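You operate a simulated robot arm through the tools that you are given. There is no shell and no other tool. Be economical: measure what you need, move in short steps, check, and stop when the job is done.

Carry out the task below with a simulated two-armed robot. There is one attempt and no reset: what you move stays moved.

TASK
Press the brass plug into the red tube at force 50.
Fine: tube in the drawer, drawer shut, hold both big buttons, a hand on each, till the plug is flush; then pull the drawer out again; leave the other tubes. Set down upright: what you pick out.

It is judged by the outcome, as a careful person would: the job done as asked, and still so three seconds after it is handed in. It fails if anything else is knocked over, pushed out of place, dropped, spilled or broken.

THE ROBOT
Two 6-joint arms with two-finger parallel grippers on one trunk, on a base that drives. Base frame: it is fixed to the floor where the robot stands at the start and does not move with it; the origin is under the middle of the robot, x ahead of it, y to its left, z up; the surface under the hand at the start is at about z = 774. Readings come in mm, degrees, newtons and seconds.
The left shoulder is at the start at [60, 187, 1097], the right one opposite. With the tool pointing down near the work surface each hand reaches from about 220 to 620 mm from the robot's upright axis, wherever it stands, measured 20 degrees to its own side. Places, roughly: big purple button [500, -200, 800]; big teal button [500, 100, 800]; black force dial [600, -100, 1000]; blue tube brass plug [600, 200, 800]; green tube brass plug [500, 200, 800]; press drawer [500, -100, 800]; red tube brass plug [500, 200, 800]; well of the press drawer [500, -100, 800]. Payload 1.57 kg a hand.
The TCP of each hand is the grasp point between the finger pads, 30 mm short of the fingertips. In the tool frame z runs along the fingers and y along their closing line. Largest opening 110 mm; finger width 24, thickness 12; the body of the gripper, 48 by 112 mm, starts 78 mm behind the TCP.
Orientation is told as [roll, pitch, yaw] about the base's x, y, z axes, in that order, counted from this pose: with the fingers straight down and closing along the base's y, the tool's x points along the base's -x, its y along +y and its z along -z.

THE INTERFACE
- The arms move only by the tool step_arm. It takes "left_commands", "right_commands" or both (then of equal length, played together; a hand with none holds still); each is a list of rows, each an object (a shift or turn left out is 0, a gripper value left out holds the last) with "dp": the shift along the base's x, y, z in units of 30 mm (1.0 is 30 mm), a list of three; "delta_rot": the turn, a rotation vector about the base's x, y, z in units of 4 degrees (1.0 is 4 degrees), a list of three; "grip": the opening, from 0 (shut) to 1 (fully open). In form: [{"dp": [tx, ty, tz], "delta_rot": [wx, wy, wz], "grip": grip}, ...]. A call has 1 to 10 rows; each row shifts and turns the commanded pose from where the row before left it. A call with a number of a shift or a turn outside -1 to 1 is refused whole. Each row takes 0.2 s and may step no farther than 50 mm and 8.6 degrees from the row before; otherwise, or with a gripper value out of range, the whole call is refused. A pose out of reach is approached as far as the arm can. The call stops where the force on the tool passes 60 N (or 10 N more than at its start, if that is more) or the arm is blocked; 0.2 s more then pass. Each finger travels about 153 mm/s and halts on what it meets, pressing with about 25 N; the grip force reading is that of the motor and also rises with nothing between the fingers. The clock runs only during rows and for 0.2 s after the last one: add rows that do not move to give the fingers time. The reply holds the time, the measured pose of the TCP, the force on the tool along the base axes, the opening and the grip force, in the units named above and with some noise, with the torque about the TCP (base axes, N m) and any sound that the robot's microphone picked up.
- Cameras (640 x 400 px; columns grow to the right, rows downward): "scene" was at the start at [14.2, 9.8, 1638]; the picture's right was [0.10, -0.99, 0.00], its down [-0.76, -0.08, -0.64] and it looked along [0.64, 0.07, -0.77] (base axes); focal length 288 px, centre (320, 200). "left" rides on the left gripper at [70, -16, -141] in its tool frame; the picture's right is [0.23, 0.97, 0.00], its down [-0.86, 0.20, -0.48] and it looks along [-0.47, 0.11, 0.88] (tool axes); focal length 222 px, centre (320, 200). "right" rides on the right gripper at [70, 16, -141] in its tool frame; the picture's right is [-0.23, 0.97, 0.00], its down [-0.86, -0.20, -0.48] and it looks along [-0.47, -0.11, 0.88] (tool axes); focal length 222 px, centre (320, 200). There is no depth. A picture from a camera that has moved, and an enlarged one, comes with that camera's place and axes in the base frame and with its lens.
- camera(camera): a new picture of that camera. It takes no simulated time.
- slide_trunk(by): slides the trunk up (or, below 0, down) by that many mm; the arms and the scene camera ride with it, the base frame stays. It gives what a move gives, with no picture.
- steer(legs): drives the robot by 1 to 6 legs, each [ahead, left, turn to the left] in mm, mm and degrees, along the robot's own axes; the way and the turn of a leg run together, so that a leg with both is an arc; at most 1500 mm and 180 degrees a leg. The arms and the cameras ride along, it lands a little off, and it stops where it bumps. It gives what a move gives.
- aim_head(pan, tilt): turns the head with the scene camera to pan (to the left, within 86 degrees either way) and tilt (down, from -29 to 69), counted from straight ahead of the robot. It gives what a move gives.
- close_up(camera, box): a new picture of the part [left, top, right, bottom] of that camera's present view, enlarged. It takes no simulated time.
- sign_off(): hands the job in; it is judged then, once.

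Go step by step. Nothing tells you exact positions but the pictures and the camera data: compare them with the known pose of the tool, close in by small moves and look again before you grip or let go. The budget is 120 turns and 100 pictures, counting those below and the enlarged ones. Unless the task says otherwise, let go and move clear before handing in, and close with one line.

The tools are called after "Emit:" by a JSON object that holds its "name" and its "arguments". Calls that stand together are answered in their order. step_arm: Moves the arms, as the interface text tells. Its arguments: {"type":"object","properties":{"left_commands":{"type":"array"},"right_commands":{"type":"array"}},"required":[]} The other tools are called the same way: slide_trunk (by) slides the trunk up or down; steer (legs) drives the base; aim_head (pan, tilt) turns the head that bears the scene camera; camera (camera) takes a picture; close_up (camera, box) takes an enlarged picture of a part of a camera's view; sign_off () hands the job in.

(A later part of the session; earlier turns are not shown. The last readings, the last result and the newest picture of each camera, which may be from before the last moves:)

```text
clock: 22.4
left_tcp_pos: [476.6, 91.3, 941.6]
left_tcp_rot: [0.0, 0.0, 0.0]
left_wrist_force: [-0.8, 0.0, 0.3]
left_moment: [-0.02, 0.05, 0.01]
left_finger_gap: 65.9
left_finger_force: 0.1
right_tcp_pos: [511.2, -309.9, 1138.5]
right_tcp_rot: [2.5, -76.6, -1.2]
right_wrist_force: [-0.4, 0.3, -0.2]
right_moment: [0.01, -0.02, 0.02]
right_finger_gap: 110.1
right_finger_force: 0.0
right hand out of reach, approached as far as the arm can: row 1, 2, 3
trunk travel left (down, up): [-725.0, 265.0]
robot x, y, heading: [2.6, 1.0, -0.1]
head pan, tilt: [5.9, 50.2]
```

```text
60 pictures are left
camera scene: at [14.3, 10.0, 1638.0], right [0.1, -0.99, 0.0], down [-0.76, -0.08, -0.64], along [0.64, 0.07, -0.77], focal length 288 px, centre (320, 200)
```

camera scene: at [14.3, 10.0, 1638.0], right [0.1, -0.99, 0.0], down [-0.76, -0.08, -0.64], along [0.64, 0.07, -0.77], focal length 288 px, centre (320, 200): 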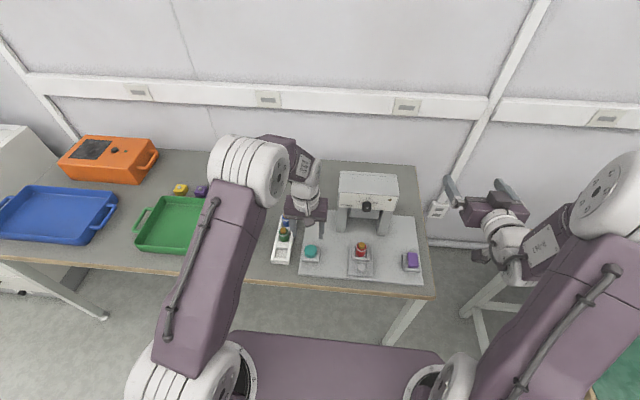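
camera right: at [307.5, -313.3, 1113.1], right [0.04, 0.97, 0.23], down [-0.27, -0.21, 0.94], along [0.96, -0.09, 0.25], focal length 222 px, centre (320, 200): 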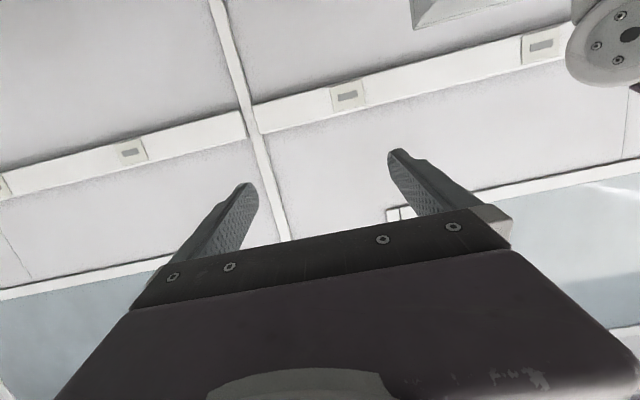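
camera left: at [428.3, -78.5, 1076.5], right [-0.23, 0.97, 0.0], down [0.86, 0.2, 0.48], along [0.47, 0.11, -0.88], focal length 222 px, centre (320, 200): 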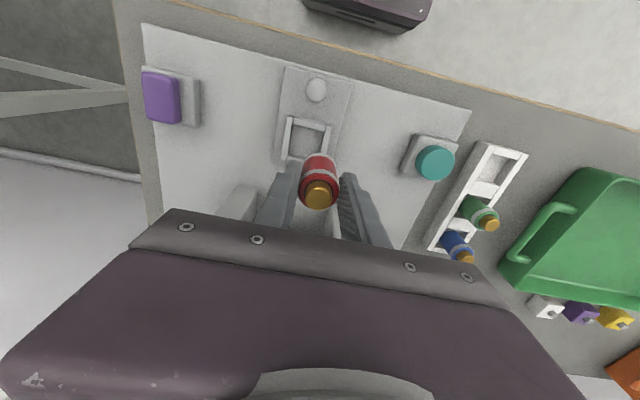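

The right arm is too folded for a forward-pointing tool here. I back the base up 200 mm so the arm stretches out more toward the dial.

Emit:
{"name": "steer", "arguments": {"legs": [[-200, 0, 0]]}}

Emit:
{"name": "step_arm", "arguments": {"right_commands": [{"dp": [0.5, 0.5, -0.5]}, {"dp": [0.5, 0.5, -0.5]}, {"dp": [0.5, 0.5, -0.5]}, {"dp": [0.5, 0.5, -0.5]}]}}

```text
clock: 24.0
left_tcp_pos: [278.8, 90.9, 941.6]
left_tcp_rot: [0.0, 0.1, 0.0]
left_wrist_force: [-0.6, 0.0, 0.2]
left_moment: [-0.02, -0.03, -0.01]
left_finger_gap: 66.0
left_finger_force: 0.1
right_tcp_pos: [310.8, -309.5, 1138.6]
right_tcp_rot: [2.6, -76.5, -1.3]
right_wrist_force: [-0.2, 0.1, 0.3]
right_moment: [-0.01, 0.01, -0.02]
right_finger_gap: 109.8
right_finger_force: 0.1
trunk travel left (down, up): [-725.0, 265.0]
robot x, y, heading: [-201.0, -2.3, 0.1]
head pan, tilt: [5.9, 50.2]
```

```text
clock: 25.0
left_tcp_pos: [279.8, 89.9, 940.0]
left_tcp_rot: [0.0, 0.2, 0.1]
left_wrist_force: [-0.2, -0.8, -1.1]
left_moment: [-0.03, 0.05, 0.02]
left_finger_gap: 66.1
left_finger_force: 0.1
right_tcp_pos: [393.8, -276.0, 1108.3]
right_tcp_rot: [4.8, -76.3, -3.3]
right_wrist_force: [-1.0, 0.0, 0.3]
right_moment: [0.02, -0.03, 0.0]
right_finger_gap: 110.2
right_finger_force: 0.1
right hand out of reach, approached as far as the arm can: row 1, 2, 3, 4
trunk travel left (down, up): [-725.0, 265.0]
robot x, y, heading: [-197.9, -2.0, 0.0]
head pan, tilt: [5.9, 50.2]
```

Emit:
{"name": "step_arm", "arguments": {"right_commands": [{"dp": [0.9, 0.4, -0.1]}, {"dp": [0.9, 0.4, -0.1]}, {"dp": [0.5, 0.4, -0.1]}]}}

Emit:
{"name": "camera", "arguments": {"camera": "scene"}}

```text
clock: 25.8
left_tcp_pos: [277.6, 90.5, 942.0]
left_tcp_rot: [0.1, 0.0, -0.1]
left_wrist_force: [-0.2, 0.2, -0.6]
left_moment: [0.01, 0.03, 0.01]
left_finger_gap: 66.1
left_finger_force: 0.0
right_tcp_pos: [458.0, -252.7, 1101.0]
right_tcp_rot: [2.1, -76.6, -0.5]
right_wrist_force: [0.0, -0.7, 0.2]
right_moment: [0.01, 0.0, 0.01]
right_finger_gap: 110.0
right_finger_force: 0.0
right hand out of reach, approached as far as the arm can: row 3
trunk travel left (down, up): [-725.0, 265.0]
robot x, y, heading: [-199.5, -3.8, -0.3]
head pan, tilt: [5.9, 50.2]
```

```text
59 pictures are left
camera scene: at [-185.1, 9.1, 1638.1], right [0.1, -0.99, 0.0], down [-0.76, -0.08, -0.64], along [0.64, 0.07, -0.77], focal length 288 px, centre (320, 200)
```

scene: 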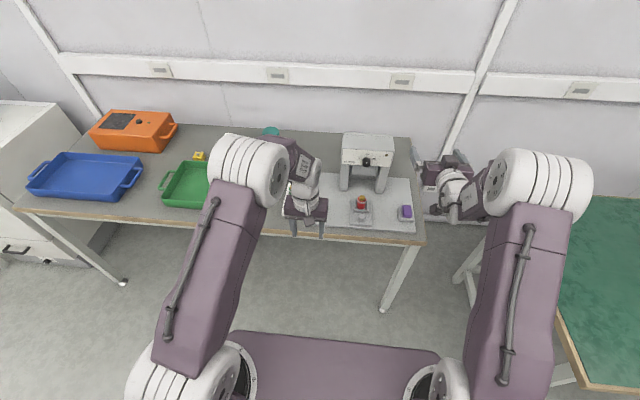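

Emit:
{"name": "step_arm", "arguments": {"right_commands": [{"dp": [0, 0.8, -0.8]}, {"dp": [0, 0.8, -0.8]}, {"dp": [0, 0.8, -0.8]}, {"dp": [0, 0.8, -0.8]}, {"dp": [0, 0.8, -0.8]}, {"dp": [0, 0.8, -0.8]}, {"dp": [0, 0, 0]}]}}

Emit:
{"name": "camera", "arguments": {"camera": "right"}}

```text
clock: 27.4
left_tcp_pos: [276.3, 90.7, 942.6]
left_tcp_rot: [0.0, -0.1, 0.0]
left_wrist_force: [-0.1, -0.8, 0.5]
left_moment: [-0.01, -0.01, 0.0]
left_finger_gap: 65.9
left_finger_force: 0.1
right_tcp_pos: [492.1, -252.6, 981.6]
right_tcp_rot: [6.6, -76.2, -4.1]
right_wrist_force: [0.6, 0.2, -0.3]
right_moment: [0.01, -0.02, 0.01]
right_finger_gap: 110.1
right_finger_force: 0.1
right hand out of reach, approached as far as the arm can: row 1, 2, 3, 4, 5, 6
trunk travel left (down, up): [-725.0, 265.0]
robot x, y, heading: [-202.1, -0.4, 0.0]
head pan, tilt: [5.9, 50.2]
```

```text
58 pictures are left
camera right: at [337.8, -242.9, 948.2], right [0.01, 0.97, 0.25], down [-0.26, -0.24, 0.94], along [0.97, -0.08, 0.24], focal length 222 px, centre (320, 200)
```

right: 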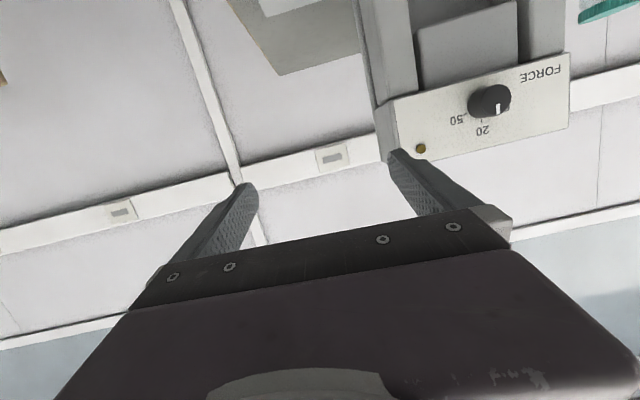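

The hand can't reach inward while pointing ahead; moving the base 180 mm to the left puts the dial in front of the right arm.

Emit:
{"name": "steer", "arguments": {"legs": [[0, 190, 0]]}}

Emit:
{"name": "step_arm", "arguments": {"right_commands": [{"dp": [0, 0, 0]}]}}

Emit:
{"name": "camera", "arguments": {"camera": "right"}}

```text
clock: 28.9
left_tcp_pos: [276.4, 279.9, 942.1]
left_tcp_rot: [-0.1, 0.0, 0.1]
left_wrist_force: [0.1, 0.2, -0.4]
left_moment: [-0.01, 0.03, 0.01]
left_finger_gap: 65.8
left_finger_force: 0.0
right_tcp_pos: [493.7, -64.2, 982.6]
right_tcp_rot: [6.8, -76.4, -4.0]
right_wrist_force: [-0.1, -0.3, 0.1]
right_moment: [0.0, -0.03, -0.02]
right_finger_gap: 109.6
right_finger_force: 0.1
trunk travel left (down, up): [-725.0, 265.0]
robot x, y, heading: [-198.1, 189.2, 0.3]
head pan, tilt: [5.9, 50.2]
```

```text
clock: 29.3
left_tcp_pos: [277.1, 278.3, 941.5]
left_tcp_rot: [0.1, -0.1, 0.1]
left_wrist_force: [0.1, -0.8, 0.5]
left_moment: [0.04, 0.0, -0.03]
left_finger_gap: 65.9
left_finger_force: 0.1
right_tcp_pos: [493.2, -64.8, 981.7]
right_tcp_rot: [6.9, -76.3, -4.3]
right_wrist_force: [1.0, -0.5, 0.1]
right_moment: [0.0, -0.03, 0.01]
right_finger_gap: 110.0
right_finger_force: 0.1
trunk travel left (down, up): [-725.0, 265.0]
robot x, y, heading: [-197.8, 190.0, 0.2]
head pan, tilt: [5.9, 50.2]
```

```text
57 pictures are left
camera right: at [338.4, -55.0, 947.9], right [0.01, 0.97, 0.25], down [-0.25, -0.24, 0.94], along [0.97, -0.07, 0.24], focal length 222 px, centre (320, 200)
```

right: 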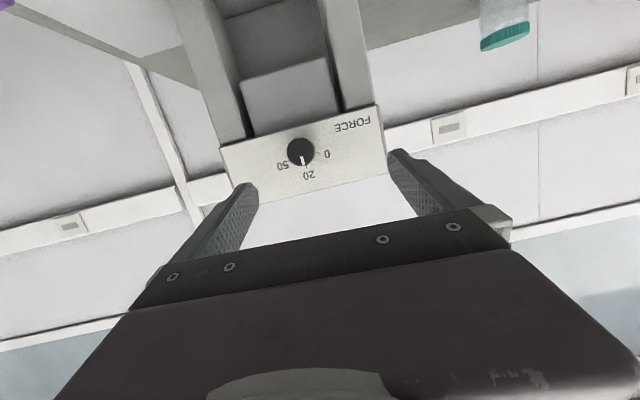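

Now the dial is between the fingers' lines. I level the tool to point straight ahead and lower to dial height.

Emit:
{"name": "step_arm", "arguments": {"right_commands": [{"dp": [0, -0.06, -0.2], "delta_rot": [-0.1, -0.85, -0.19]}, {"dp": [0, -0.06, -0.2], "delta_rot": [-0.1, -0.85, -0.19]}, {"dp": [0, -0.06, -0.2], "delta_rot": [-0.1, -0.85, -0.19]}, {"dp": [0, -0.06, -0.2], "delta_rot": [-0.1, -0.85, -0.19]}, {"dp": [0, 0, 0]}]}}

Emit:
{"name": "camera", "arguments": {"camera": "right"}}

Emit:
{"name": "camera", "arguments": {"camera": "scene"}}

```text
clock: 30.5
left_tcp_pos: [277.5, 279.6, 941.7]
left_tcp_rot: [-0.1, 0.0, 0.1]
left_wrist_force: [0.0, -0.8, 0.5]
left_moment: [0.03, -0.01, 0.01]
left_finger_gap: 65.8
left_finger_force: 0.0
right_tcp_pos: [522.1, -107.3, 959.9]
right_tcp_rot: [95.9, -89.8, -96.1]
right_wrist_force: [0.0, 0.9, 0.0]
right_moment: [-0.02, -0.02, 0.02]
right_finger_gap: 109.9
right_finger_force: 0.1
right hand out of reach, approached as far as the arm can: row 1, 2, 3, 4
trunk travel left (down, up): [-725.0, 265.0]
robot x, y, heading: [-198.3, 187.7, 0.1]
head pan, tilt: [5.9, 50.2]
```

```text
56 pictures are left
camera right: at [380.9, -90.7, 890.3], right [0.0, 0.97, 0.23], down [-0.48, -0.2, 0.85], along [0.88, -0.11, 0.47], focal length 222 px, centre (320, 200)
```

right: 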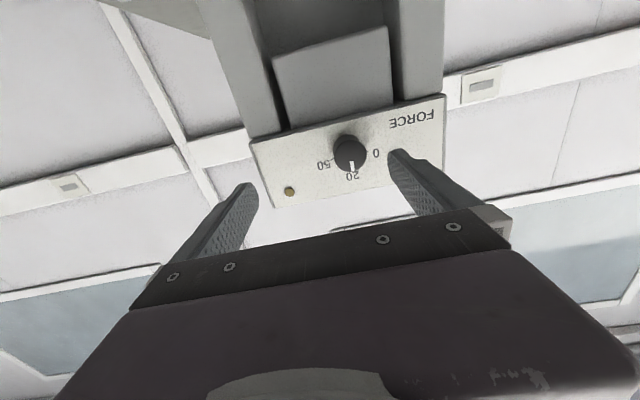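

```text
55 pictures are left
camera scene: at [-185.1, 198.0, 1638.1], right [0.1, -0.99, 0.0], down [-0.76, -0.08, -0.64], along [0.64, 0.07, -0.77], focal length 288 px, centre (320, 200)
```

scene: 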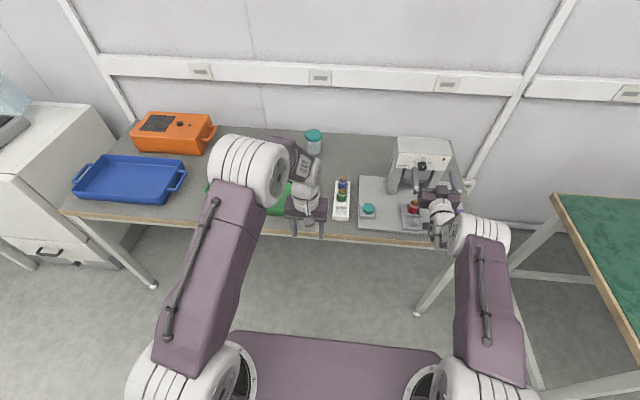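

Orientation is now straight ahead, but the hand sits at y≈−107; I shift the base another 36 mm left (and slightly back for clearance).

Emit:
{"name": "steer", "arguments": {"legs": [[-20, 0, 0], [0, 37, 0]]}}

Emit:
{"name": "close_up", "arguments": {"camera": "right", "box": [220, 60, 460, 230]}}

Emit:
{"name": "close_up", "arguments": {"camera": "scene", "box": [390, 120, 490, 240]}}

```text
clock: 31.8
left_tcp_pos: [259.3, 312.1, 941.3]
left_tcp_rot: [0.2, 0.1, 0.1]
left_wrist_force: [0.7, -0.3, 0.0]
left_moment: [0.02, 0.0, -0.01]
left_finger_gap: 65.7
left_finger_force: 0.1
right_tcp_pos: [503.1, -73.9, 958.1]
right_tcp_rot: [71.2, -89.5, -71.4]
right_wrist_force: [0.8, 0.4, -0.6]
right_moment: [0.03, -0.04, 0.0]
right_finger_gap: 109.9
right_finger_force: 0.1
trunk travel left (down, up): [-725.0, 265.0]
robot x, y, heading: [-219.1, 223.4, 0.1]
head pan, tilt: [5.9, 50.2]
```

```text
2.35 times, centred on (340, 145) of right
camera zoom: at [362.0, -57.6, 888.3], right [0.0, 0.97, 0.23], down [-0.48, -0.21, 0.85], along [0.88, -0.11, 0.46], focal length 523 px, centre (273, 329)
```

zoom: 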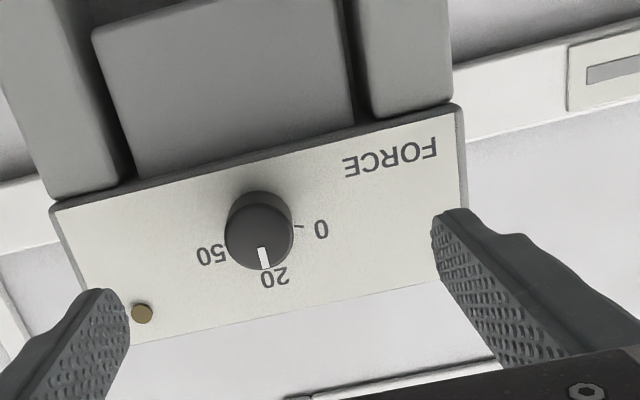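

```text
3.33 times, centred on (440, 180) of scene
camera zoom: at [-202.5, 228.4, 1638.0], right [0.1, -0.99, 0.0], down [-0.76, -0.08, -0.64], along [0.64, 0.07, -0.77], focal length 958 px, centre (-80, 267)
```

zoom: 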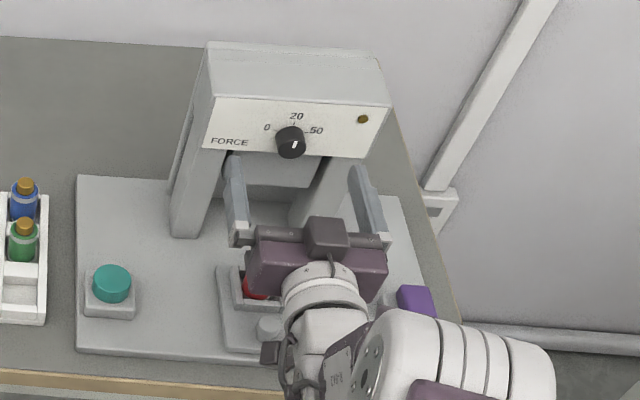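

Knob is ~4.5 mm right of and ~7 mm below the hand axis. I correct and advance halfway.

Emit:
{"name": "step_arm", "arguments": {"right_commands": [{"dp": [0.2, -0.15, -0.23], "grip": 0.7}, {"dp": [0.3, 0, 0], "grip": 0.6}, {"dp": [0, 0, 0]}]}}

Emit:
{"name": "close_up", "arguments": {"camera": "right", "box": [220, 60, 460, 230]}}

```text
clock: 32.6
left_tcp_pos: [256.5, 316.0, 940.7]
left_tcp_rot: [0.1, 0.0, 0.1]
left_wrist_force: [0.1, -0.5, 0.4]
left_moment: [0.0, -0.05, 0.0]
left_finger_gap: 65.9
left_finger_force: 0.1
right_tcp_pos: [516.5, -75.4, 953.8]
right_tcp_rot: [80.6, -89.8, -80.5]
right_wrist_force: [-0.1, 0.0, 0.3]
right_moment: [0.01, 0.03, -0.01]
right_finger_gap: 66.2
right_finger_force: 0.0
trunk travel left (down, up): [-725.0, 265.0]
robot x, y, heading: [-218.9, 222.6, 0.2]
head pan, tilt: [5.9, 50.2]
```

```text
2.35 times, centred on (340, 145) of right
camera zoom: at [375.2, -59.4, 883.7], right [0.0, 0.97, 0.23], down [-0.48, -0.2, 0.85], along [0.88, -0.11, 0.47], focal length 523 px, centre (273, 329)
```

zoom: 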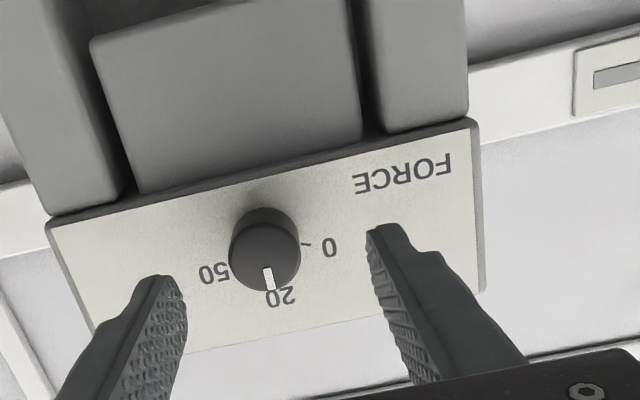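

Emit:
{"name": "step_arm", "arguments": {"right_commands": [{"dp": [0.3, -0.1, -0.07]}, {"dp": [0.3, 0, 0]}, {"dp": [0.2, 0, 0]}, {"dp": [0, 0, 0]}]}}

Emit:
{"name": "close_up", "arguments": {"camera": "right", "box": [220, 60, 460, 230]}}

Emit:
{"name": "close_up", "arguments": {"camera": "scene", "box": [400, 120, 480, 200]}}

```text
clock: 33.6
left_tcp_pos: [258.5, 315.4, 941.1]
left_tcp_rot: [0.0, 0.1, 0.1]
left_wrist_force: [-0.5, 0.8, 0.2]
left_moment: [-0.02, -0.01, -0.03]
left_finger_gap: 65.8
left_finger_force: 0.1
right_tcp_pos: [541.6, -79.5, 951.1]
right_tcp_rot: [69.1, -89.7, -69.0]
right_wrist_force: [-0.4, 0.1, 0.6]
right_moment: [0.02, 0.04, 0.02]
right_finger_gap: 65.7
right_finger_force: 0.0
trunk travel left (down, up): [-725.0, 265.0]
robot x, y, heading: [-223.2, 222.5, 0.2]
head pan, tilt: [5.9, 50.2]
```

```text
2.35 times, centred on (340, 145) of right
camera zoom: at [400.3, -63.1, 880.7], right [0.0, 0.97, 0.23], down [-0.48, -0.2, 0.85], along [0.88, -0.11, 0.46], focal length 523 px, centre (273, 329)
```

zoom: 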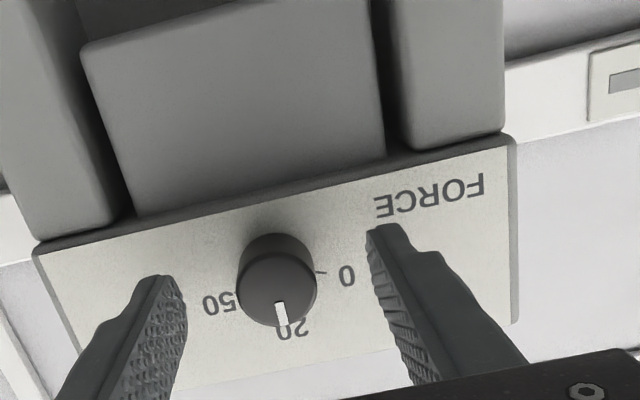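

```text
5.00 times, centred on (440, 160) of scene
camera zoom: at [-204.8, 233.8, 1638.0], right [0.1, -0.99, 0.0], down [-0.76, -0.08, -0.64], along [0.64, 0.07, -0.77], focal length 1437 px, centre (-280, 400)
```

zoom: 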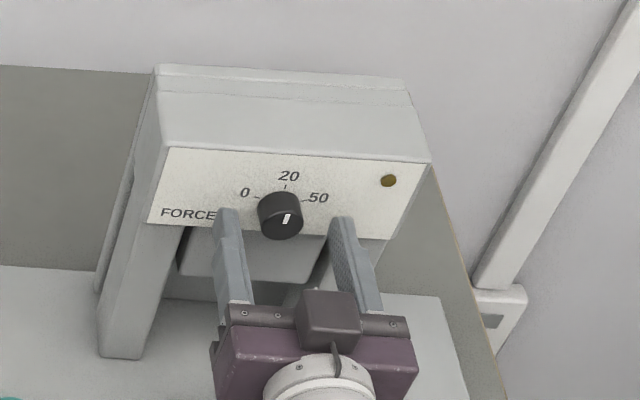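

Fingers straddle the knob, centred in y, about 2 mm low. Advance 9 mm and check.

Emit:
{"name": "step_arm", "arguments": {"right_commands": [{"dp": [0.15, 0, 0.05]}, {"dp": [0.15, 0, 0]}, {"dp": [0, 0, 0]}]}}

Emit:
{"name": "close_up", "arguments": {"camera": "right", "box": [220, 80, 460, 250]}}

Emit:
{"name": "close_up", "arguments": {"camera": "scene", "box": [420, 140, 470, 180]}}

```text
clock: 34.4
left_tcp_pos: [257.0, 315.5, 941.8]
left_tcp_rot: [0.0, 0.0, 0.1]
left_wrist_force: [0.6, 0.5, -0.3]
left_moment: [0.04, 0.01, 0.0]
left_finger_gap: 66.2
left_finger_force: 0.0
right_tcp_pos: [550.2, -79.1, 952.8]
right_tcp_rot: [78.9, -89.9, -78.9]
right_wrist_force: [0.0, 0.9, 0.6]
right_moment: [0.0, 0.01, 0.0]
right_finger_gap: 66.2
right_finger_force: 0.1
trunk travel left (down, up): [-725.0, 265.0]
robot x, y, heading: [-217.5, 220.7, 0.4]
head pan, tilt: [5.9, 50.2]
```

```text
2.35 times, centred on (340, 165) of right
camera zoom: at [409.8, -63.1, 882.8], right [0.0, 0.97, 0.23], down [-0.48, -0.2, 0.85], along [0.88, -0.11, 0.46], focal length 523 px, centre (273, 282)
```

zoom: 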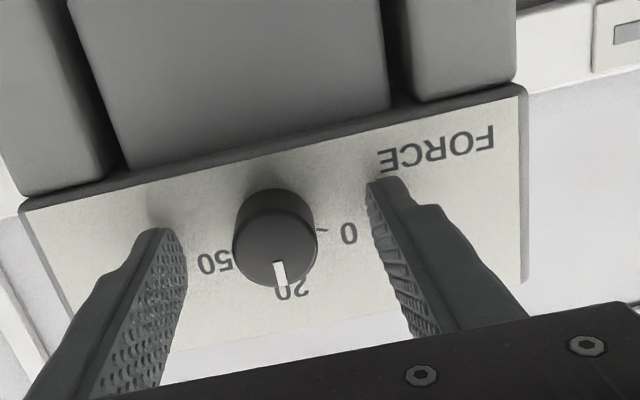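

```text
10.00 times, centred on (445, 160) of scene
camera zoom: at [-204.8, 233.6, 1638.0], right [0.1, -0.99, 0.0], down [-0.76, -0.08, -0.64], along [0.64, 0.07, -0.77], focal length 2874 px, centre (-930, 600)
```

zoom: 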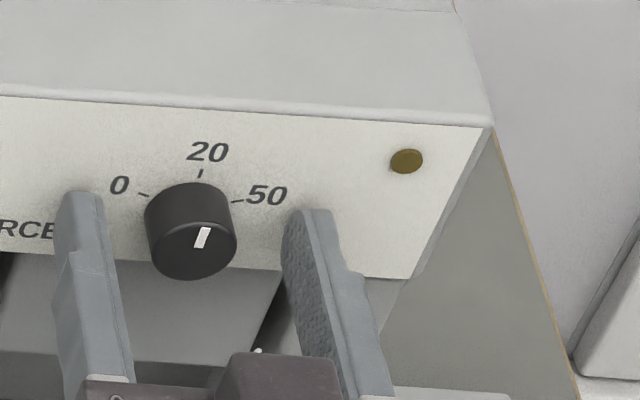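

Fingertips are just short of the panel, overlapping the knob. Closing on it.

Emit:
{"name": "step_arm", "arguments": {"right_commands": [{"grip": 0.45}, {"grip": 0.35}, {"grip": 0.3}, {"grip": 0.0}, {"grip": 0.0}, {"grip": 0.0}]}}

Emit:
{"name": "close_up", "arguments": {"camera": "right", "box": [220, 80, 460, 250]}}

```text
clock: 35.8
left_tcp_pos: [257.0, 316.8, 942.3]
left_tcp_rot: [0.1, -0.1, 0.1]
left_wrist_force: [-0.2, 0.6, -0.6]
left_moment: [-0.02, 0.01, 0.03]
left_finger_gap: 66.2
left_finger_force: 0.1
right_tcp_pos: [551.2, -77.8, 952.3]
right_tcp_rot: [72.1, -89.8, -71.9]
right_wrist_force: [0.0, 2.3, -0.8]
right_moment: [-0.02, -0.17, 0.55]
right_finger_gap: 27.7
right_finger_force: 38.0
trunk travel left (down, up): [-725.0, 265.0]
robot x, y, heading: [-218.1, 222.7, -0.1]
head pan, tilt: [5.9, 50.2]
```

```text
2.35 times, centred on (340, 165) of right
camera zoom: at [409.8, -62.6, 882.7], right [0.0, 0.97, 0.23], down [-0.48, -0.2, 0.85], along [0.88, -0.11, 0.46], focal length 523 px, centre (273, 282)
```

zoom: 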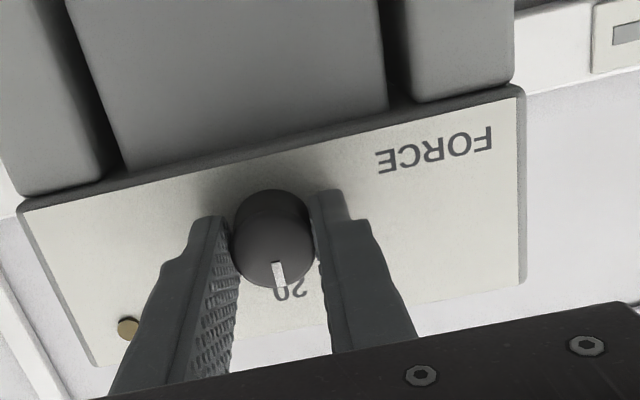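

Gripped at 27.7 mm, the knob's diameter. Turning clockwise (positive about x), half way first.

Emit:
{"name": "step_arm", "arguments": {"right_commands": [{"delta_rot": [1, 0, 0]}, {"delta_rot": [1, 0, 0]}, {"delta_rot": [1, 0, 0]}, {"delta_rot": [1, 0, 0]}, {"delta_rot": [1, 0, 0]}, {"delta_rot": [1, 0, 0]}, {"delta_rot": [1, 0, 0]}, {"delta_rot": [1, 0, 0]}]}}

Emit:
{"name": "close_up", "arguments": {"camera": "right", "box": [220, 80, 460, 250]}}

Emit:
{"name": "close_up", "arguments": {"camera": "scene", "box": [420, 140, 470, 180]}}

```text
clock: 37.6
left_tcp_pos: [258.9, 315.5, 940.6]
left_tcp_rot: [0.0, 0.1, 0.2]
left_wrist_force: [-0.2, 0.6, 0.4]
left_moment: [-0.02, -0.03, 0.0]
left_finger_gap: 65.9
left_finger_force: 0.1
right_tcp_pos: [551.0, -78.8, 951.9]
right_tcp_rot: [90.0, -57.6, -89.9]
right_wrist_force: [9.6, 0.0, 1.9]
right_moment: [-0.01, -0.5, 0.25]
right_finger_gap: 27.4
right_finger_force: 38.2
trunk travel left (down, up): [-725.0, 265.0]
robot x, y, heading: [-217.0, 224.5, 0.3]
head pan, tilt: [5.9, 50.2]
```

```text
2.35 times, centred on (340, 165) of right
camera zoom: at [409.8, -28.1, 902.1], right [0.0, 0.7, 0.71], down [-0.48, -0.63, 0.62], along [0.88, -0.34, 0.33], focal length 523 px, centre (273, 282)
```

zoom: 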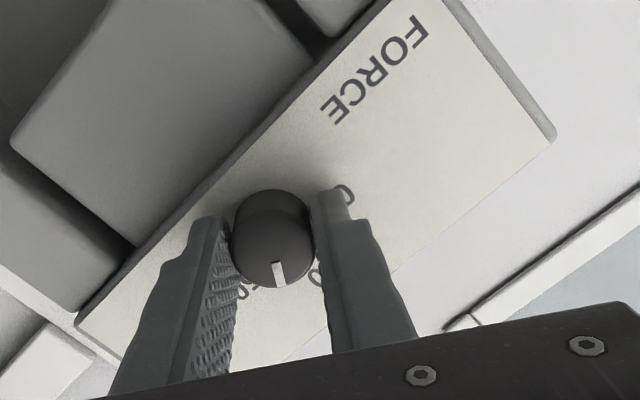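

```text
10.00 times, centred on (445, 160) of scene
camera zoom: at [-203.2, 233.9, 1638.0], right [0.1, -0.99, 0.0], down [-0.76, -0.08, -0.64], along [0.64, 0.07, -0.77], focal length 2874 px, centre (-930, 600)
```

zoom: 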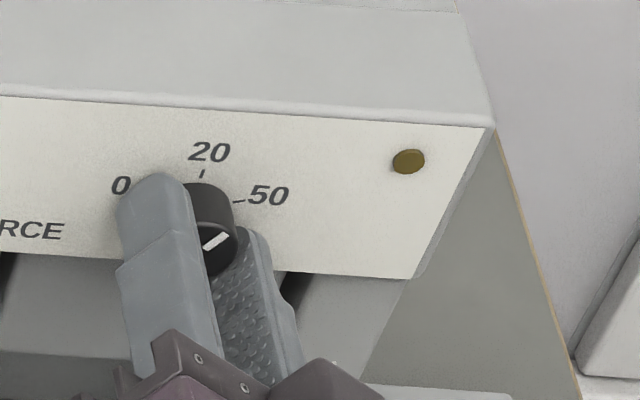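

Turning with no slip. The second half next.

Emit:
{"name": "step_arm", "arguments": {"right_commands": [{"delta_rot": [1, 0, 0]}, {"delta_rot": [1, 0, 0]}, {"delta_rot": [1, 0, 0]}, {"delta_rot": [1, 0, 0]}, {"delta_rot": [1, 0, 0]}, {"delta_rot": [1, 0, 0]}, {"delta_rot": [1, 0, 0]}, {"delta_rot": [1, 0, 0]}]}}

Emit:
{"name": "close_up", "arguments": {"camera": "right", "box": [220, 80, 460, 250]}}

Emit:
{"name": "close_up", "arguments": {"camera": "scene", "box": [420, 140, 470, 180]}}

```text
clock: 39.4
left_tcp_pos: [258.8, 315.3, 941.8]
left_tcp_rot: [0.0, 0.0, 0.0]
left_wrist_force: [0.1, -0.1, 0.6]
left_moment: [0.04, 0.0, 0.03]
left_finger_gap: 66.2
left_finger_force: 0.0
right_tcp_pos: [551.6, -77.8, 952.6]
right_tcp_rot: [89.9, -25.6, -89.9]
right_wrist_force: [5.5, 0.7, 5.1]
right_moment: [0.01, -0.17, 0.71]
right_finger_gap: 27.7
right_finger_force: 37.9
trunk travel left (down, up): [-725.0, 265.0]
robot x, y, heading: [-220.4, 222.5, 0.1]
head pan, tilt: [5.9, 50.2]
```

```text
2.35 times, centred on (340, 165) of right
camera zoom: at [409.7, -9.3, 936.7], right [0.0, 0.22, 0.98], down [-0.48, -0.86, 0.19], along [0.88, -0.47, 0.1], focal length 523 px, centre (273, 282)
```

zoom: 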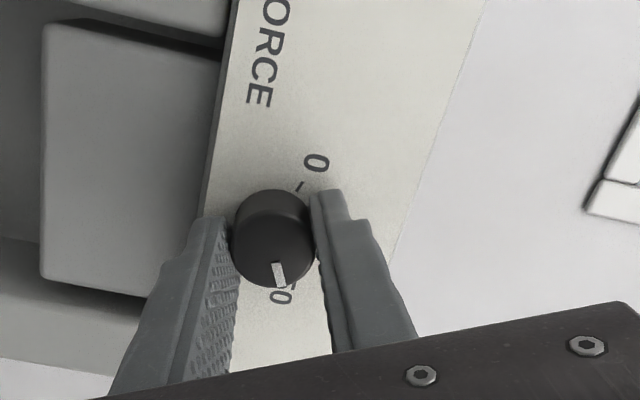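

```text
10.00 times, centred on (445, 160) of scene
camera zoom: at [-204.0, 234.0, 1638.1], right [0.1, -0.99, 0.0], down [-0.76, -0.08, -0.64], along [0.64, 0.07, -0.77], focal length 2874 px, centre (-930, 600)
```

zoom: 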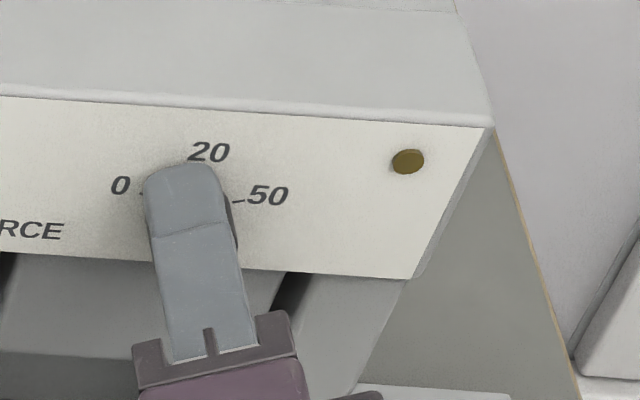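

About 64° turned. I release and back away to read the dial.

Emit:
{"name": "step_arm", "arguments": {"right_commands": [{"grip": 0.35}, {"grip": 0.45}, {"grip": 0.5}, {"dp": [-0.5, 0, 0]}, {"dp": [-0.9, 0, 0]}, {"dp": [-0.9, 0, 0]}]}}

Emit:
{"name": "close_up", "arguments": {"camera": "scene", "box": [430, 145, 462, 173]}}

Emit:
{"name": "close_up", "arguments": {"camera": "right", "box": [220, 80, 460, 250]}}

```text
clock: 40.8
left_tcp_pos: [257.0, 315.6, 942.8]
left_tcp_rot: [0.0, 0.1, 0.1]
left_wrist_force: [0.0, -0.1, -0.7]
left_moment: [0.0, -0.03, -0.03]
left_finger_gap: 66.2
left_finger_force: 0.2
right_tcp_pos: [483.1, -78.8, 951.9]
right_tcp_rot: [90.0, -25.8, -90.0]
right_wrist_force: [-0.1, 0.6, 0.1]
right_moment: [0.0, -0.02, 0.04]
right_finger_gap: 55.1
right_finger_force: 0.1
trunk travel left (down, up): [-725.0, 265.0]
robot x, y, heading: [-218.0, 225.6, -0.1]
head pan, tilt: [5.9, 50.2]
```

```text
14.29 times, centred on (446, 159) of scene
camera zoom: at [-205.4, 233.5, 1638.0], right [0.1, -0.99, 0.0], down [-0.76, -0.08, -0.64], along [0.64, 0.07, -0.77], focal length 4106 px, centre (-1480, 786)
```

zoom: 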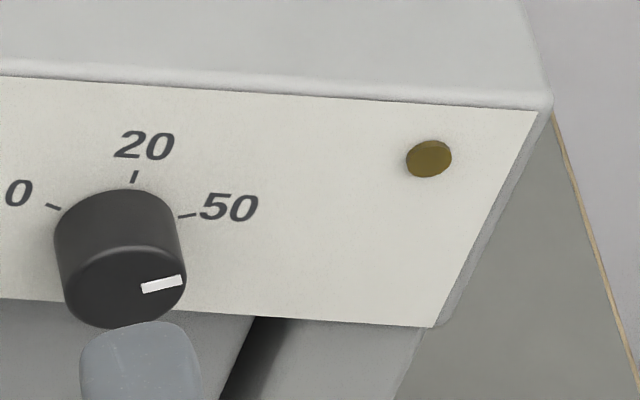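

```text
2.35 times, centred on (340, 165) of right
camera zoom: at [340.7, -9.2, 936.1], right [0.0, 0.22, 0.98], down [-0.48, -0.86, 0.19], along [0.88, -0.47, 0.1], focal length 523 px, centre (273, 282)
```

zoom: 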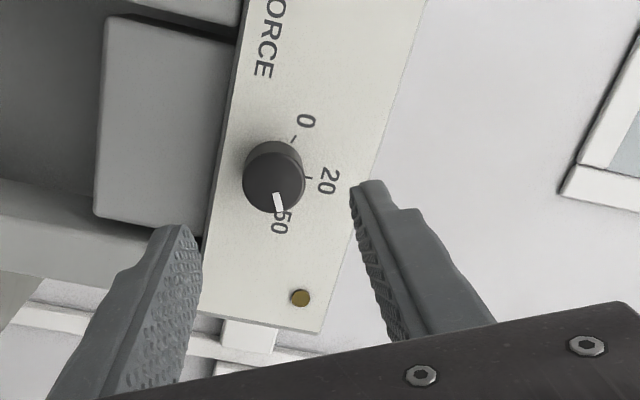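

The pointer appears at or very close to 50; a closer look to measure the angle.

Emit:
{"name": "close_up", "arguments": {"camera": "right", "box": [317, 127, 365, 187]}}

Emit:
{"name": "close_up", "arguments": {"camera": "scene", "box": [432, 152, 448, 168]}}

```text
6.67 times, centred on (341, 157) of right
camera zoom: at [340.7, -9.2, 936.1], right [0.0, 0.22, 0.98], down [-0.48, -0.86, 0.19], along [0.88, -0.47, 0.1], focal length 1481 px, centre (180, 487)
```

zoom: 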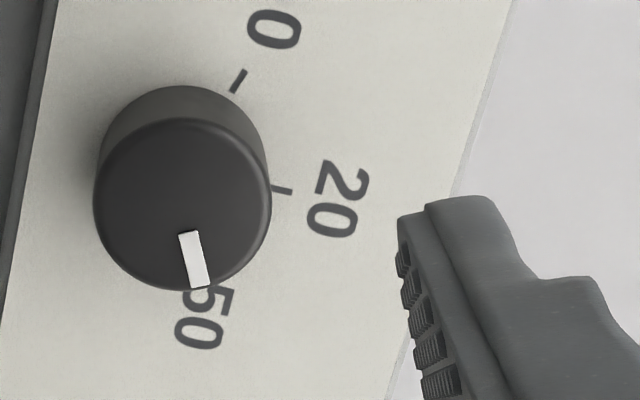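

```text
16.00 times, centred on (440, 160) of scene
camera zoom: at [-205.4, 233.5, 1638.0], right [0.1, -0.99, 0.0], down [-0.76, -0.08, -0.64], along [0.64, 0.07, -0.77], focal length 4599 px, centre (-1600, 840)
```

zoom: 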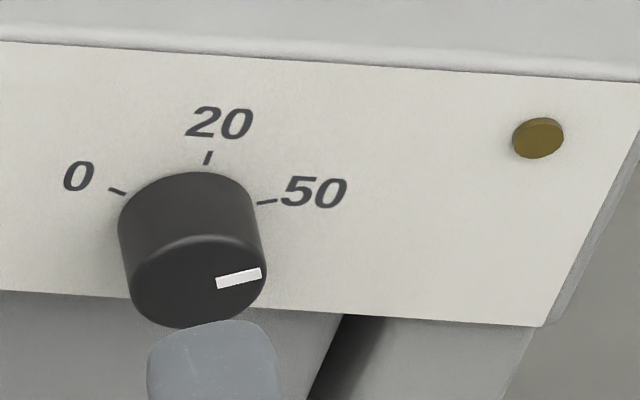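

Careful projection puts the ticks at about ±70° and the pointer at 64°, so it needs about 6° more. I go back in, grip, turn 6° and retreat.

Emit:
{"name": "step_arm", "arguments": {"right_commands": [{"dp": [0.9, 0, 0]}, {"dp": [0.9, 0, 0]}, {"dp": [0.47, 0, 0]}, {"grip": 0.35}, {"grip": 0}, {"grip": 0}, {"delta_rot": [0.75, 0, 0]}, {"delta_rot": [0.75, 0, 0]}, {"dp": [0, 0, 0]}]}}

Emit:
{"name": "step_arm", "arguments": {"right_commands": [{"grip": 0.35}, {"grip": 0.45}, {"grip": 0.5}, {"dp": [-0.5, 0, 0]}, {"dp": [-0.9, 0, 0]}, {"dp": [-0.9, 0, 0]}, {"dp": [-0.6, 0, 0]}]}}

Emit:
{"name": "close_up", "arguments": {"camera": "scene", "box": [432, 152, 448, 168]}}

Emit:
{"name": "close_up", "arguments": {"camera": "right", "box": [310, 127, 370, 187]}}

```text
clock: 42.8
left_tcp_pos: [257.4, 316.6, 941.0]
left_tcp_rot: [0.0, -0.1, 0.0]
left_wrist_force: [0.3, -0.2, -0.3]
left_moment: [0.01, 0.01, 0.03]
left_finger_gap: 65.8
left_finger_force: 0.0
right_tcp_pos: [548.4, -76.1, 951.3]
right_tcp_rot: [89.9, -19.8, -90.0]
right_wrist_force: [0.6, 2.9, -0.1]
right_moment: [-0.02, -0.38, 0.13]
right_finger_gap: 27.7
right_finger_force: 37.4
trunk travel left (down, up): [-725.0, 265.0]
robot x, y, heading: [-215.8, 222.9, 0.3]
head pan, tilt: [5.9, 50.2]
```

```text
clock: 44.4
left_tcp_pos: [258.5, 315.1, 941.6]
left_tcp_rot: [0.1, 0.0, 0.1]
left_wrist_force: [0.5, 0.1, -0.5]
left_moment: [-0.01, 0.0, -0.04]
left_finger_gap: 66.0
left_finger_force: 0.0
right_tcp_pos: [460.6, -78.4, 953.1]
right_tcp_rot: [90.0, -19.8, -89.9]
right_wrist_force: [-0.1, -0.4, 0.0]
right_moment: [-0.02, 0.01, -0.04]
right_finger_gap: 55.0
right_finger_force: 0.0
trunk travel left (down, up): [-725.0, 265.0]
robot x, y, heading: [-218.2, 220.2, -0.1]
head pan, tilt: [5.9, 50.2]
```

```text
16.00 times, centred on (440, 160) of scene
camera zoom: at [-205.0, 233.7, 1638.0], right [0.1, -0.99, 0.0], down [-0.76, -0.08, -0.64], along [0.64, 0.07, -0.77], focal length 4599 px, centre (-1600, 840)
```

zoom: 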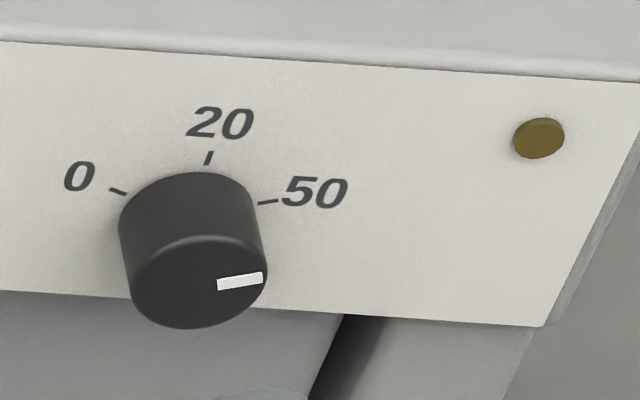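

```text
6.67 times, centred on (340, 157) of right
camera zoom: at [319.8, -9.3, 944.2], right [0.0, 0.12, 0.99], down [-0.48, -0.87, 0.1], along [0.88, -0.47, 0.05], focal length 1481 px, centre (187, 487)
```

zoom: 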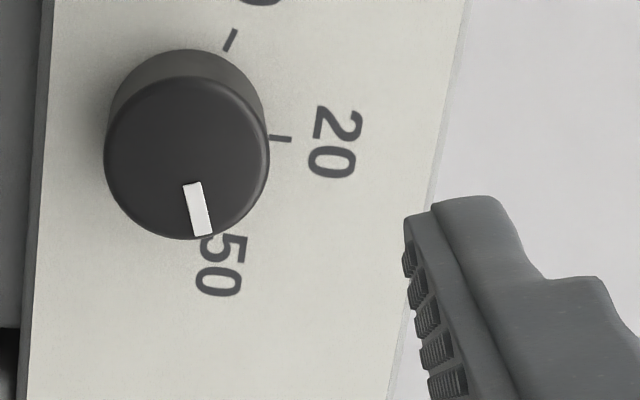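

The pointer is now parallel with the 50 tick. Next I roll the right hand back and return the base toward the starting place.

Emit:
{"name": "step_arm", "arguments": {"right_commands": [{"delta_rot": [-1, 0, 0]}, {"delta_rot": [-1, 0, 0]}, {"delta_rot": [-1, 0, 0]}, {"delta_rot": [-1, 0, 0]}, {"delta_rot": [-1, 0, 0]}, {"delta_rot": [-1, 0, 0]}, {"delta_rot": [-1, 0, 0]}, {"delta_rot": [-1, 0, 0]}, {"delta_rot": [-1, 0, 0]}]}}

Emit:
{"name": "step_arm", "arguments": {"right_commands": [{"delta_rot": [-1, 0, 0]}, {"delta_rot": [-1, 0, 0]}, {"delta_rot": [-1, 0, 0]}, {"delta_rot": [-1, 0, 0]}, {"delta_rot": [-1, 0, 0]}, {"delta_rot": [-1, 0, 0]}, {"delta_rot": [-1, 0, 0]}, {"delta_rot": [-1, 0, 0]}, {"delta_rot": [-0.5, 0, 0]}]}}

Emit:
{"name": "step_arm", "arguments": {"right_commands": [{"delta_rot": [0, 1, 0]}, {"delta_rot": [0, 1, 0]}, {"delta_rot": [0, 1, 0]}, {"delta_rot": [0, 1, 0]}, {"delta_rot": [0, 1, 0]}, {"delta_rot": [0, 1, 0]}, {"delta_rot": [0, 1, 0]}, {"delta_rot": [0, 1, 0]}, {"delta_rot": [0, 1, 0]}, {"delta_rot": [0, 1, 0]}]}}

```text
clock: 46.4
left_tcp_pos: [256.1, 315.0, 941.8]
left_tcp_rot: [0.0, 0.0, 0.1]
left_wrist_force: [-1.1, -0.1, 0.1]
left_moment: [0.0, 0.0, 0.0]
left_finger_gap: 66.1
left_finger_force: 0.0
right_tcp_pos: [461.6, -78.2, 953.5]
right_tcp_rot: [89.9, -55.9, -89.9]
right_wrist_force: [0.2, -0.5, 0.1]
right_moment: [0.03, 0.02, 0.01]
right_finger_gap: 55.0
right_finger_force: 0.0
trunk travel left (down, up): [-725.0, 265.0]
robot x, y, heading: [-219.7, 223.4, 0.0]
head pan, tilt: [5.9, 50.2]
```

```text
clock: 48.4
left_tcp_pos: [257.3, 316.1, 941.6]
left_tcp_rot: [-0.1, -0.1, 0.1]
left_wrist_force: [-0.1, -0.9, -0.1]
left_moment: [0.01, 0.01, 0.0]
left_finger_gap: 66.0
left_finger_force: 0.0
right_tcp_pos: [461.1, -79.1, 953.1]
right_tcp_rot: [88.6, -87.9, -88.8]
right_wrist_force: [-0.3, 0.2, -0.3]
right_moment: [-0.01, 0.0, -0.01]
right_finger_gap: 55.1
right_finger_force: 0.0
trunk travel left (down, up): [-725.0, 265.0]
robot x, y, heading: [-220.6, 224.5, -0.0]
head pan, tilt: [5.9, 50.2]
```

```text
clock: 50.6
left_tcp_pos: [256.9, 315.6, 941.6]
left_tcp_rot: [-0.1, 0.0, 0.1]
left_wrist_force: [0.4, -0.2, 0.9]
left_moment: [0.02, 0.01, 0.02]
left_finger_gap: 66.1
left_finger_force: 0.1
right_tcp_pos: [469.0, -85.7, 953.5]
right_tcp_rot: [0.3, -49.9, -0.4]
right_wrist_force: [0.2, 0.6, -1.5]
right_moment: [-0.02, -0.02, 0.03]
right_finger_gap: 55.0
right_finger_force: 0.0
right hand out of reach, approached as far as the arm can: row 1
trunk travel left (down, up): [-725.0, 265.0]
robot x, y, heading: [-219.3, 223.0, 0.1]
head pan, tilt: [5.9, 50.2]
```

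Tilted 50° forward the hand suits the drawer knob. I pull the hand back, drive 120 mm ahead, and look at the drawer.

Emit:
{"name": "step_arm", "arguments": {"right_commands": [{"dp": [-1, 0, 0]}, {"dp": [-1, 0, 0]}, {"dp": [-1, 0, 0]}, {"dp": [-1, 0, 0]}, {"dp": [-1, 0, 0]}]}}

Emit:
{"name": "steer", "arguments": {"legs": [[110, 0, 0]]}}

Emit:
{"name": "camera", "arguments": {"camera": "right"}}

Emit:
{"name": "camera", "arguments": {"camera": "scene"}}

```text
clock: 51.8
left_tcp_pos: [256.9, 315.2, 941.3]
left_tcp_rot: [0.0, 0.0, 0.1]
left_wrist_force: [-0.5, 0.7, -0.3]
left_moment: [-0.02, -0.05, 0.03]
left_finger_gap: 65.8
left_finger_force: 0.1
right_tcp_pos: [319.9, -89.9, 954.2]
right_tcp_rot: [1.0, -49.8, -0.8]
right_wrist_force: [0.1, -0.5, -0.4]
right_moment: [0.04, -0.02, 0.03]
right_finger_gap: 54.9
right_finger_force: 0.1
right hand out of reach, approached as far as the arm can: row 5
trunk travel left (down, up): [-725.0, 265.0]
robot x, y, heading: [-217.5, 222.3, 0.2]
head pan, tilt: [5.9, 50.2]
```

```text
clock: 53.0
left_tcp_pos: [364.6, 315.6, 941.6]
left_tcp_rot: [0.0, 0.0, 0.1]
left_wrist_force: [-0.4, 0.5, 1.0]
left_moment: [0.01, 0.01, -0.01]
left_finger_gap: 65.9
left_finger_force: 0.1
right_tcp_pos: [428.7, -89.0, 955.3]
right_tcp_rot: [1.0, -49.8, -0.7]
right_wrist_force: [-0.8, 0.2, -0.4]
right_moment: [-0.01, 0.02, 0.0]
right_finger_gap: 55.1
right_finger_force: 0.1
trunk travel left (down, up): [-725.0, 265.0]
robot x, y, heading: [-110.7, 227.1, 0.2]
head pan, tilt: [5.9, 50.2]
```

```text
36 pictures are left
camera right: at [275.5, -74.0, 992.8], right [0.15, 0.97, 0.18], down [0.19, -0.21, 0.96], along [0.97, -0.11, -0.21], focal length 222 px, centre (320, 200)
```

right: 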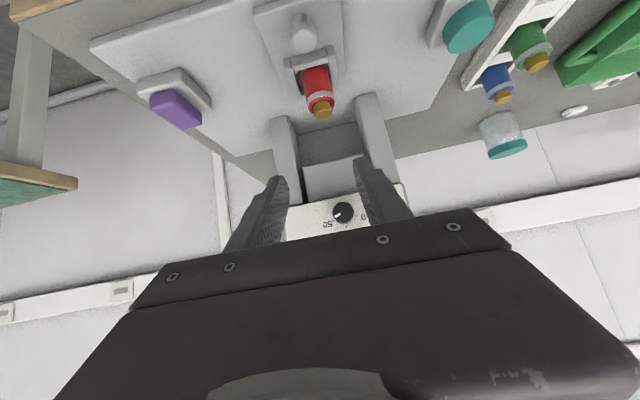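

```text
35 pictures are left
camera scene: at [-98.4, 233.9, 1638.1], right [0.1, -0.99, 0.0], down [-0.76, -0.08, -0.64], along [0.64, 0.07, -0.77], focal length 288 px, centre (320, 200)
```

scene: 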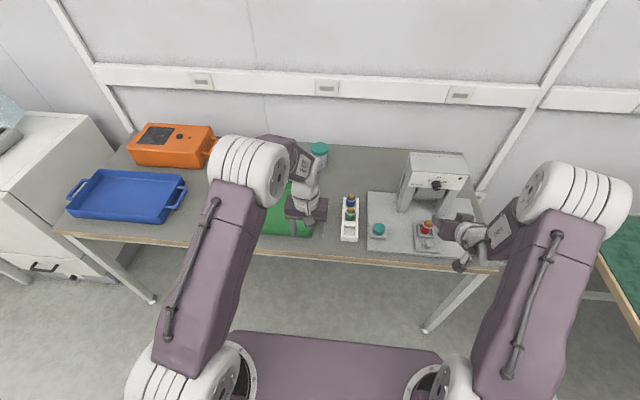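

Emit:
{"name": "close_up", "arguments": {"camera": "right", "box": [240, 0, 370, 120]}}

```text
3.33 times, centred on (305, 60) of right
camera zoom: at [275.5, -74.0, 992.8], right [0.15, 0.97, 0.18], down [0.19, -0.21, 0.96], along [0.97, -0.11, -0.21], focal length 740 px, centre (370, 667)
```

zoom: 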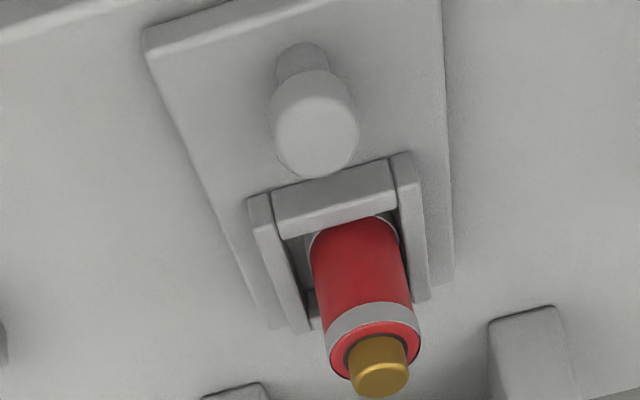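

The drawer handle is a mushroom knob at about [436,−78,812]. Lowering the tilted hand so that its open fingers straddle it.

Emit:
{"name": "step_arm", "arguments": {"right_commands": [{"dp": [-0.1, 0.2, -0.8]}, {"dp": [-0.1, 0.2, -0.8]}, {"dp": [0, 0, -0.8]}, {"dp": [0, 0, -0.8]}, {"dp": [0, 0, 0]}]}}

Emit:
{"name": "close_up", "arguments": {"camera": "right", "box": [200, 20, 440, 240]}}

```text
clock: 54.2
left_tcp_pos: [363.8, 314.6, 941.5]
left_tcp_rot: [0.1, -0.1, 0.1]
left_wrist_force: [-0.7, -0.6, 0.8]
left_moment: [0.0, -0.01, 0.01]
left_finger_gap: 65.9
left_finger_force: 0.1
right_tcp_pos: [455.0, -101.0, 873.8]
right_tcp_rot: [1.7, -49.5, -1.2]
right_wrist_force: [0.4, 0.1, 0.5]
right_moment: [0.01, 0.0, -0.01]
right_finger_gap: 54.8
right_finger_force: 0.0
right hand out of reach, approached as far as the arm can: row 1, 2, 3, 4
trunk travel left (down, up): [-725.0, 265.0]
robot x, y, heading: [-116.2, 224.4, 0.4]
head pan, tilt: [5.9, 50.2]
```

```text
1.82 times, centred on (320, 130) of right
camera zoom: at [302.8, -86.2, 912.5], right [0.15, 0.97, 0.19], down [0.19, -0.22, 0.96], along [0.97, -0.1, -0.22], focal length 404 px, centre (320, 327)
```

zoom: 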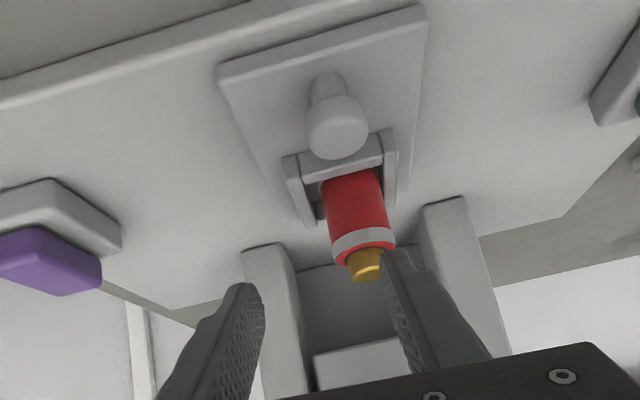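

The wrist limit dragged the hand forward near the plug; I raise it, lessen the tilt to about 30°, and then re-approach.

Emit:
{"name": "step_arm", "arguments": {"right_commands": [{"dp": [-0.5, 0, 0.9]}, {"dp": [-0.5, 0, 0.6]}, {"delta_rot": [0, 1, 0]}, {"delta_rot": [0, 1, 0]}, {"delta_rot": [0, 1, 0]}, {"delta_rot": [0, 1, 0]}, {"delta_rot": [0, 1, 0]}, {"dp": [0, 0, 0]}]}}

```text
clock: 56.0
left_tcp_pos: [364.4, 316.2, 940.6]
left_tcp_rot: [0.0, 0.0, 0.1]
left_wrist_force: [-0.1, -0.6, 0.3]
left_moment: [-0.02, 0.03, -0.01]
left_finger_gap: 65.9
left_finger_force: 0.1
right_tcp_pos: [430.5, -100.4, 923.0]
right_tcp_rot: [1.3, -31.5, -0.7]
right_wrist_force: [0.1, 0.7, -0.8]
right_moment: [0.04, 0.01, 0.0]
right_finger_gap: 55.1
right_finger_force: 0.0
right hand out of reach, approached as far as the arm can: row 1, 2
trunk travel left (down, up): [-725.0, 265.0]
robot x, y, heading: [-108.9, 224.6, -0.0]
head pan, tilt: [5.9, 50.2]
```

Emit:
{"name": "step_arm", "arguments": {"right_commands": [{"dp": [-0.08, 0.37, 0]}, {"dp": [-0.08, 0.37, -0.3]}, {"dp": [0, 0, -0.6]}, {"dp": [0, 0, -0.6]}, {"dp": [0, 0, -0.5]}, {"dp": [0, 0, 0]}]}}

Emit:
{"name": "close_up", "arguments": {"camera": "right", "box": [200, 20, 440, 240]}}

```text
clock: 57.4
left_tcp_pos: [364.4, 316.0, 942.2]
left_tcp_rot: [0.0, 0.0, 0.1]
left_wrist_force: [-0.3, 1.2, -0.6]
left_moment: [-0.02, 0.0, -0.02]
left_finger_gap: 65.7
left_finger_force: 0.0
right_tcp_pos: [426.7, -82.8, 862.9]
right_tcp_rot: [0.7, -29.7, -0.6]
right_wrist_force: [0.7, -0.3, -0.9]
right_moment: [-0.01, -0.02, 0.03]
right_finger_gap: 55.3
right_finger_force: 0.2
trunk travel left (down, up): [-725.0, 265.0]
robot x, y, heading: [-109.5, 224.5, 0.2]
head pan, tilt: [5.9, 50.2]
```

```text
1.82 times, centred on (320, 130) of right
camera zoom: at [296.2, -67.4, 950.6], right [0.2, 0.97, 0.12], down [0.5, -0.21, 0.84], along [0.84, -0.11, -0.53], focal length 404 px, centre (320, 327)
```

zoom: 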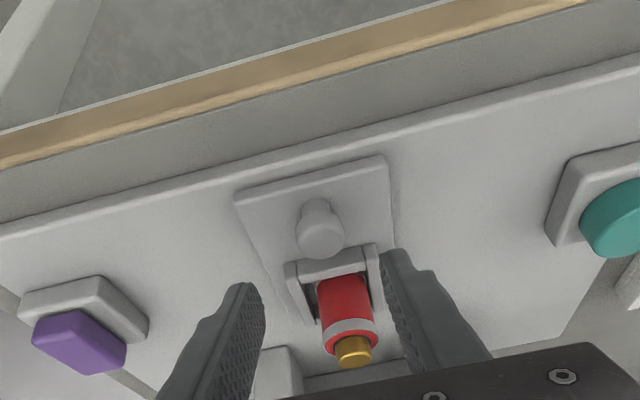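

Knob is 3–4 mm to the +y side; correct and descend.

Emit:
{"name": "step_arm", "arguments": {"right_commands": [{"dp": [0.07, 0.12, -0.2]}, {"dp": [0, 0, -0.3]}, {"dp": [0, 0, -0.3]}, {"dp": [0, 0, -0.3]}, {"dp": [0, 0, 0]}]}}

Emit:
{"name": "close_up", "arguments": {"camera": "right", "box": [200, 20, 440, 240]}}

```text
clock: 58.6
left_tcp_pos: [364.9, 315.0, 941.5]
left_tcp_rot: [0.1, 0.0, 0.0]
left_wrist_force: [-0.4, -0.8, -0.2]
left_moment: [-0.02, -0.02, 0.05]
left_finger_gap: 65.9
left_finger_force: 0.1
right_tcp_pos: [426.3, -79.9, 831.9]
right_tcp_rot: [0.7, -29.8, -0.6]
right_wrist_force: [-0.5, -0.8, 0.1]
right_moment: [0.01, 0.01, 0.04]
right_finger_gap: 55.3
right_finger_force: 0.1
trunk travel left (down, up): [-725.0, 265.0]
robot x, y, heading: [-113.9, 225.9, -0.0]
head pan, tilt: [5.9, 50.2]
```

```text
1.82 times, centred on (320, 130) of right
camera zoom: at [297.3, -64.4, 918.7], right [0.2, 0.97, 0.12], down [0.5, -0.21, 0.84], along [0.84, -0.11, -0.53], focal length 404 px, centre (320, 327)
```

zoom: 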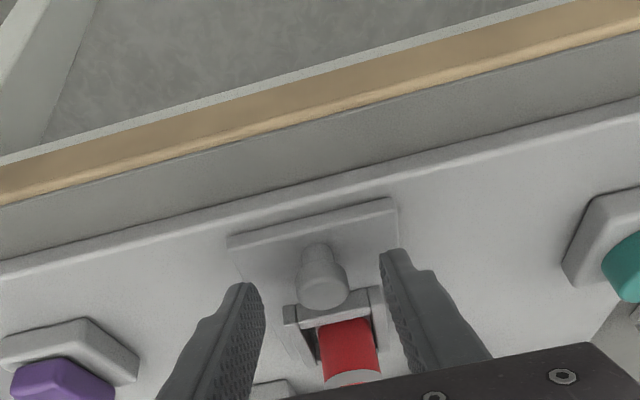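

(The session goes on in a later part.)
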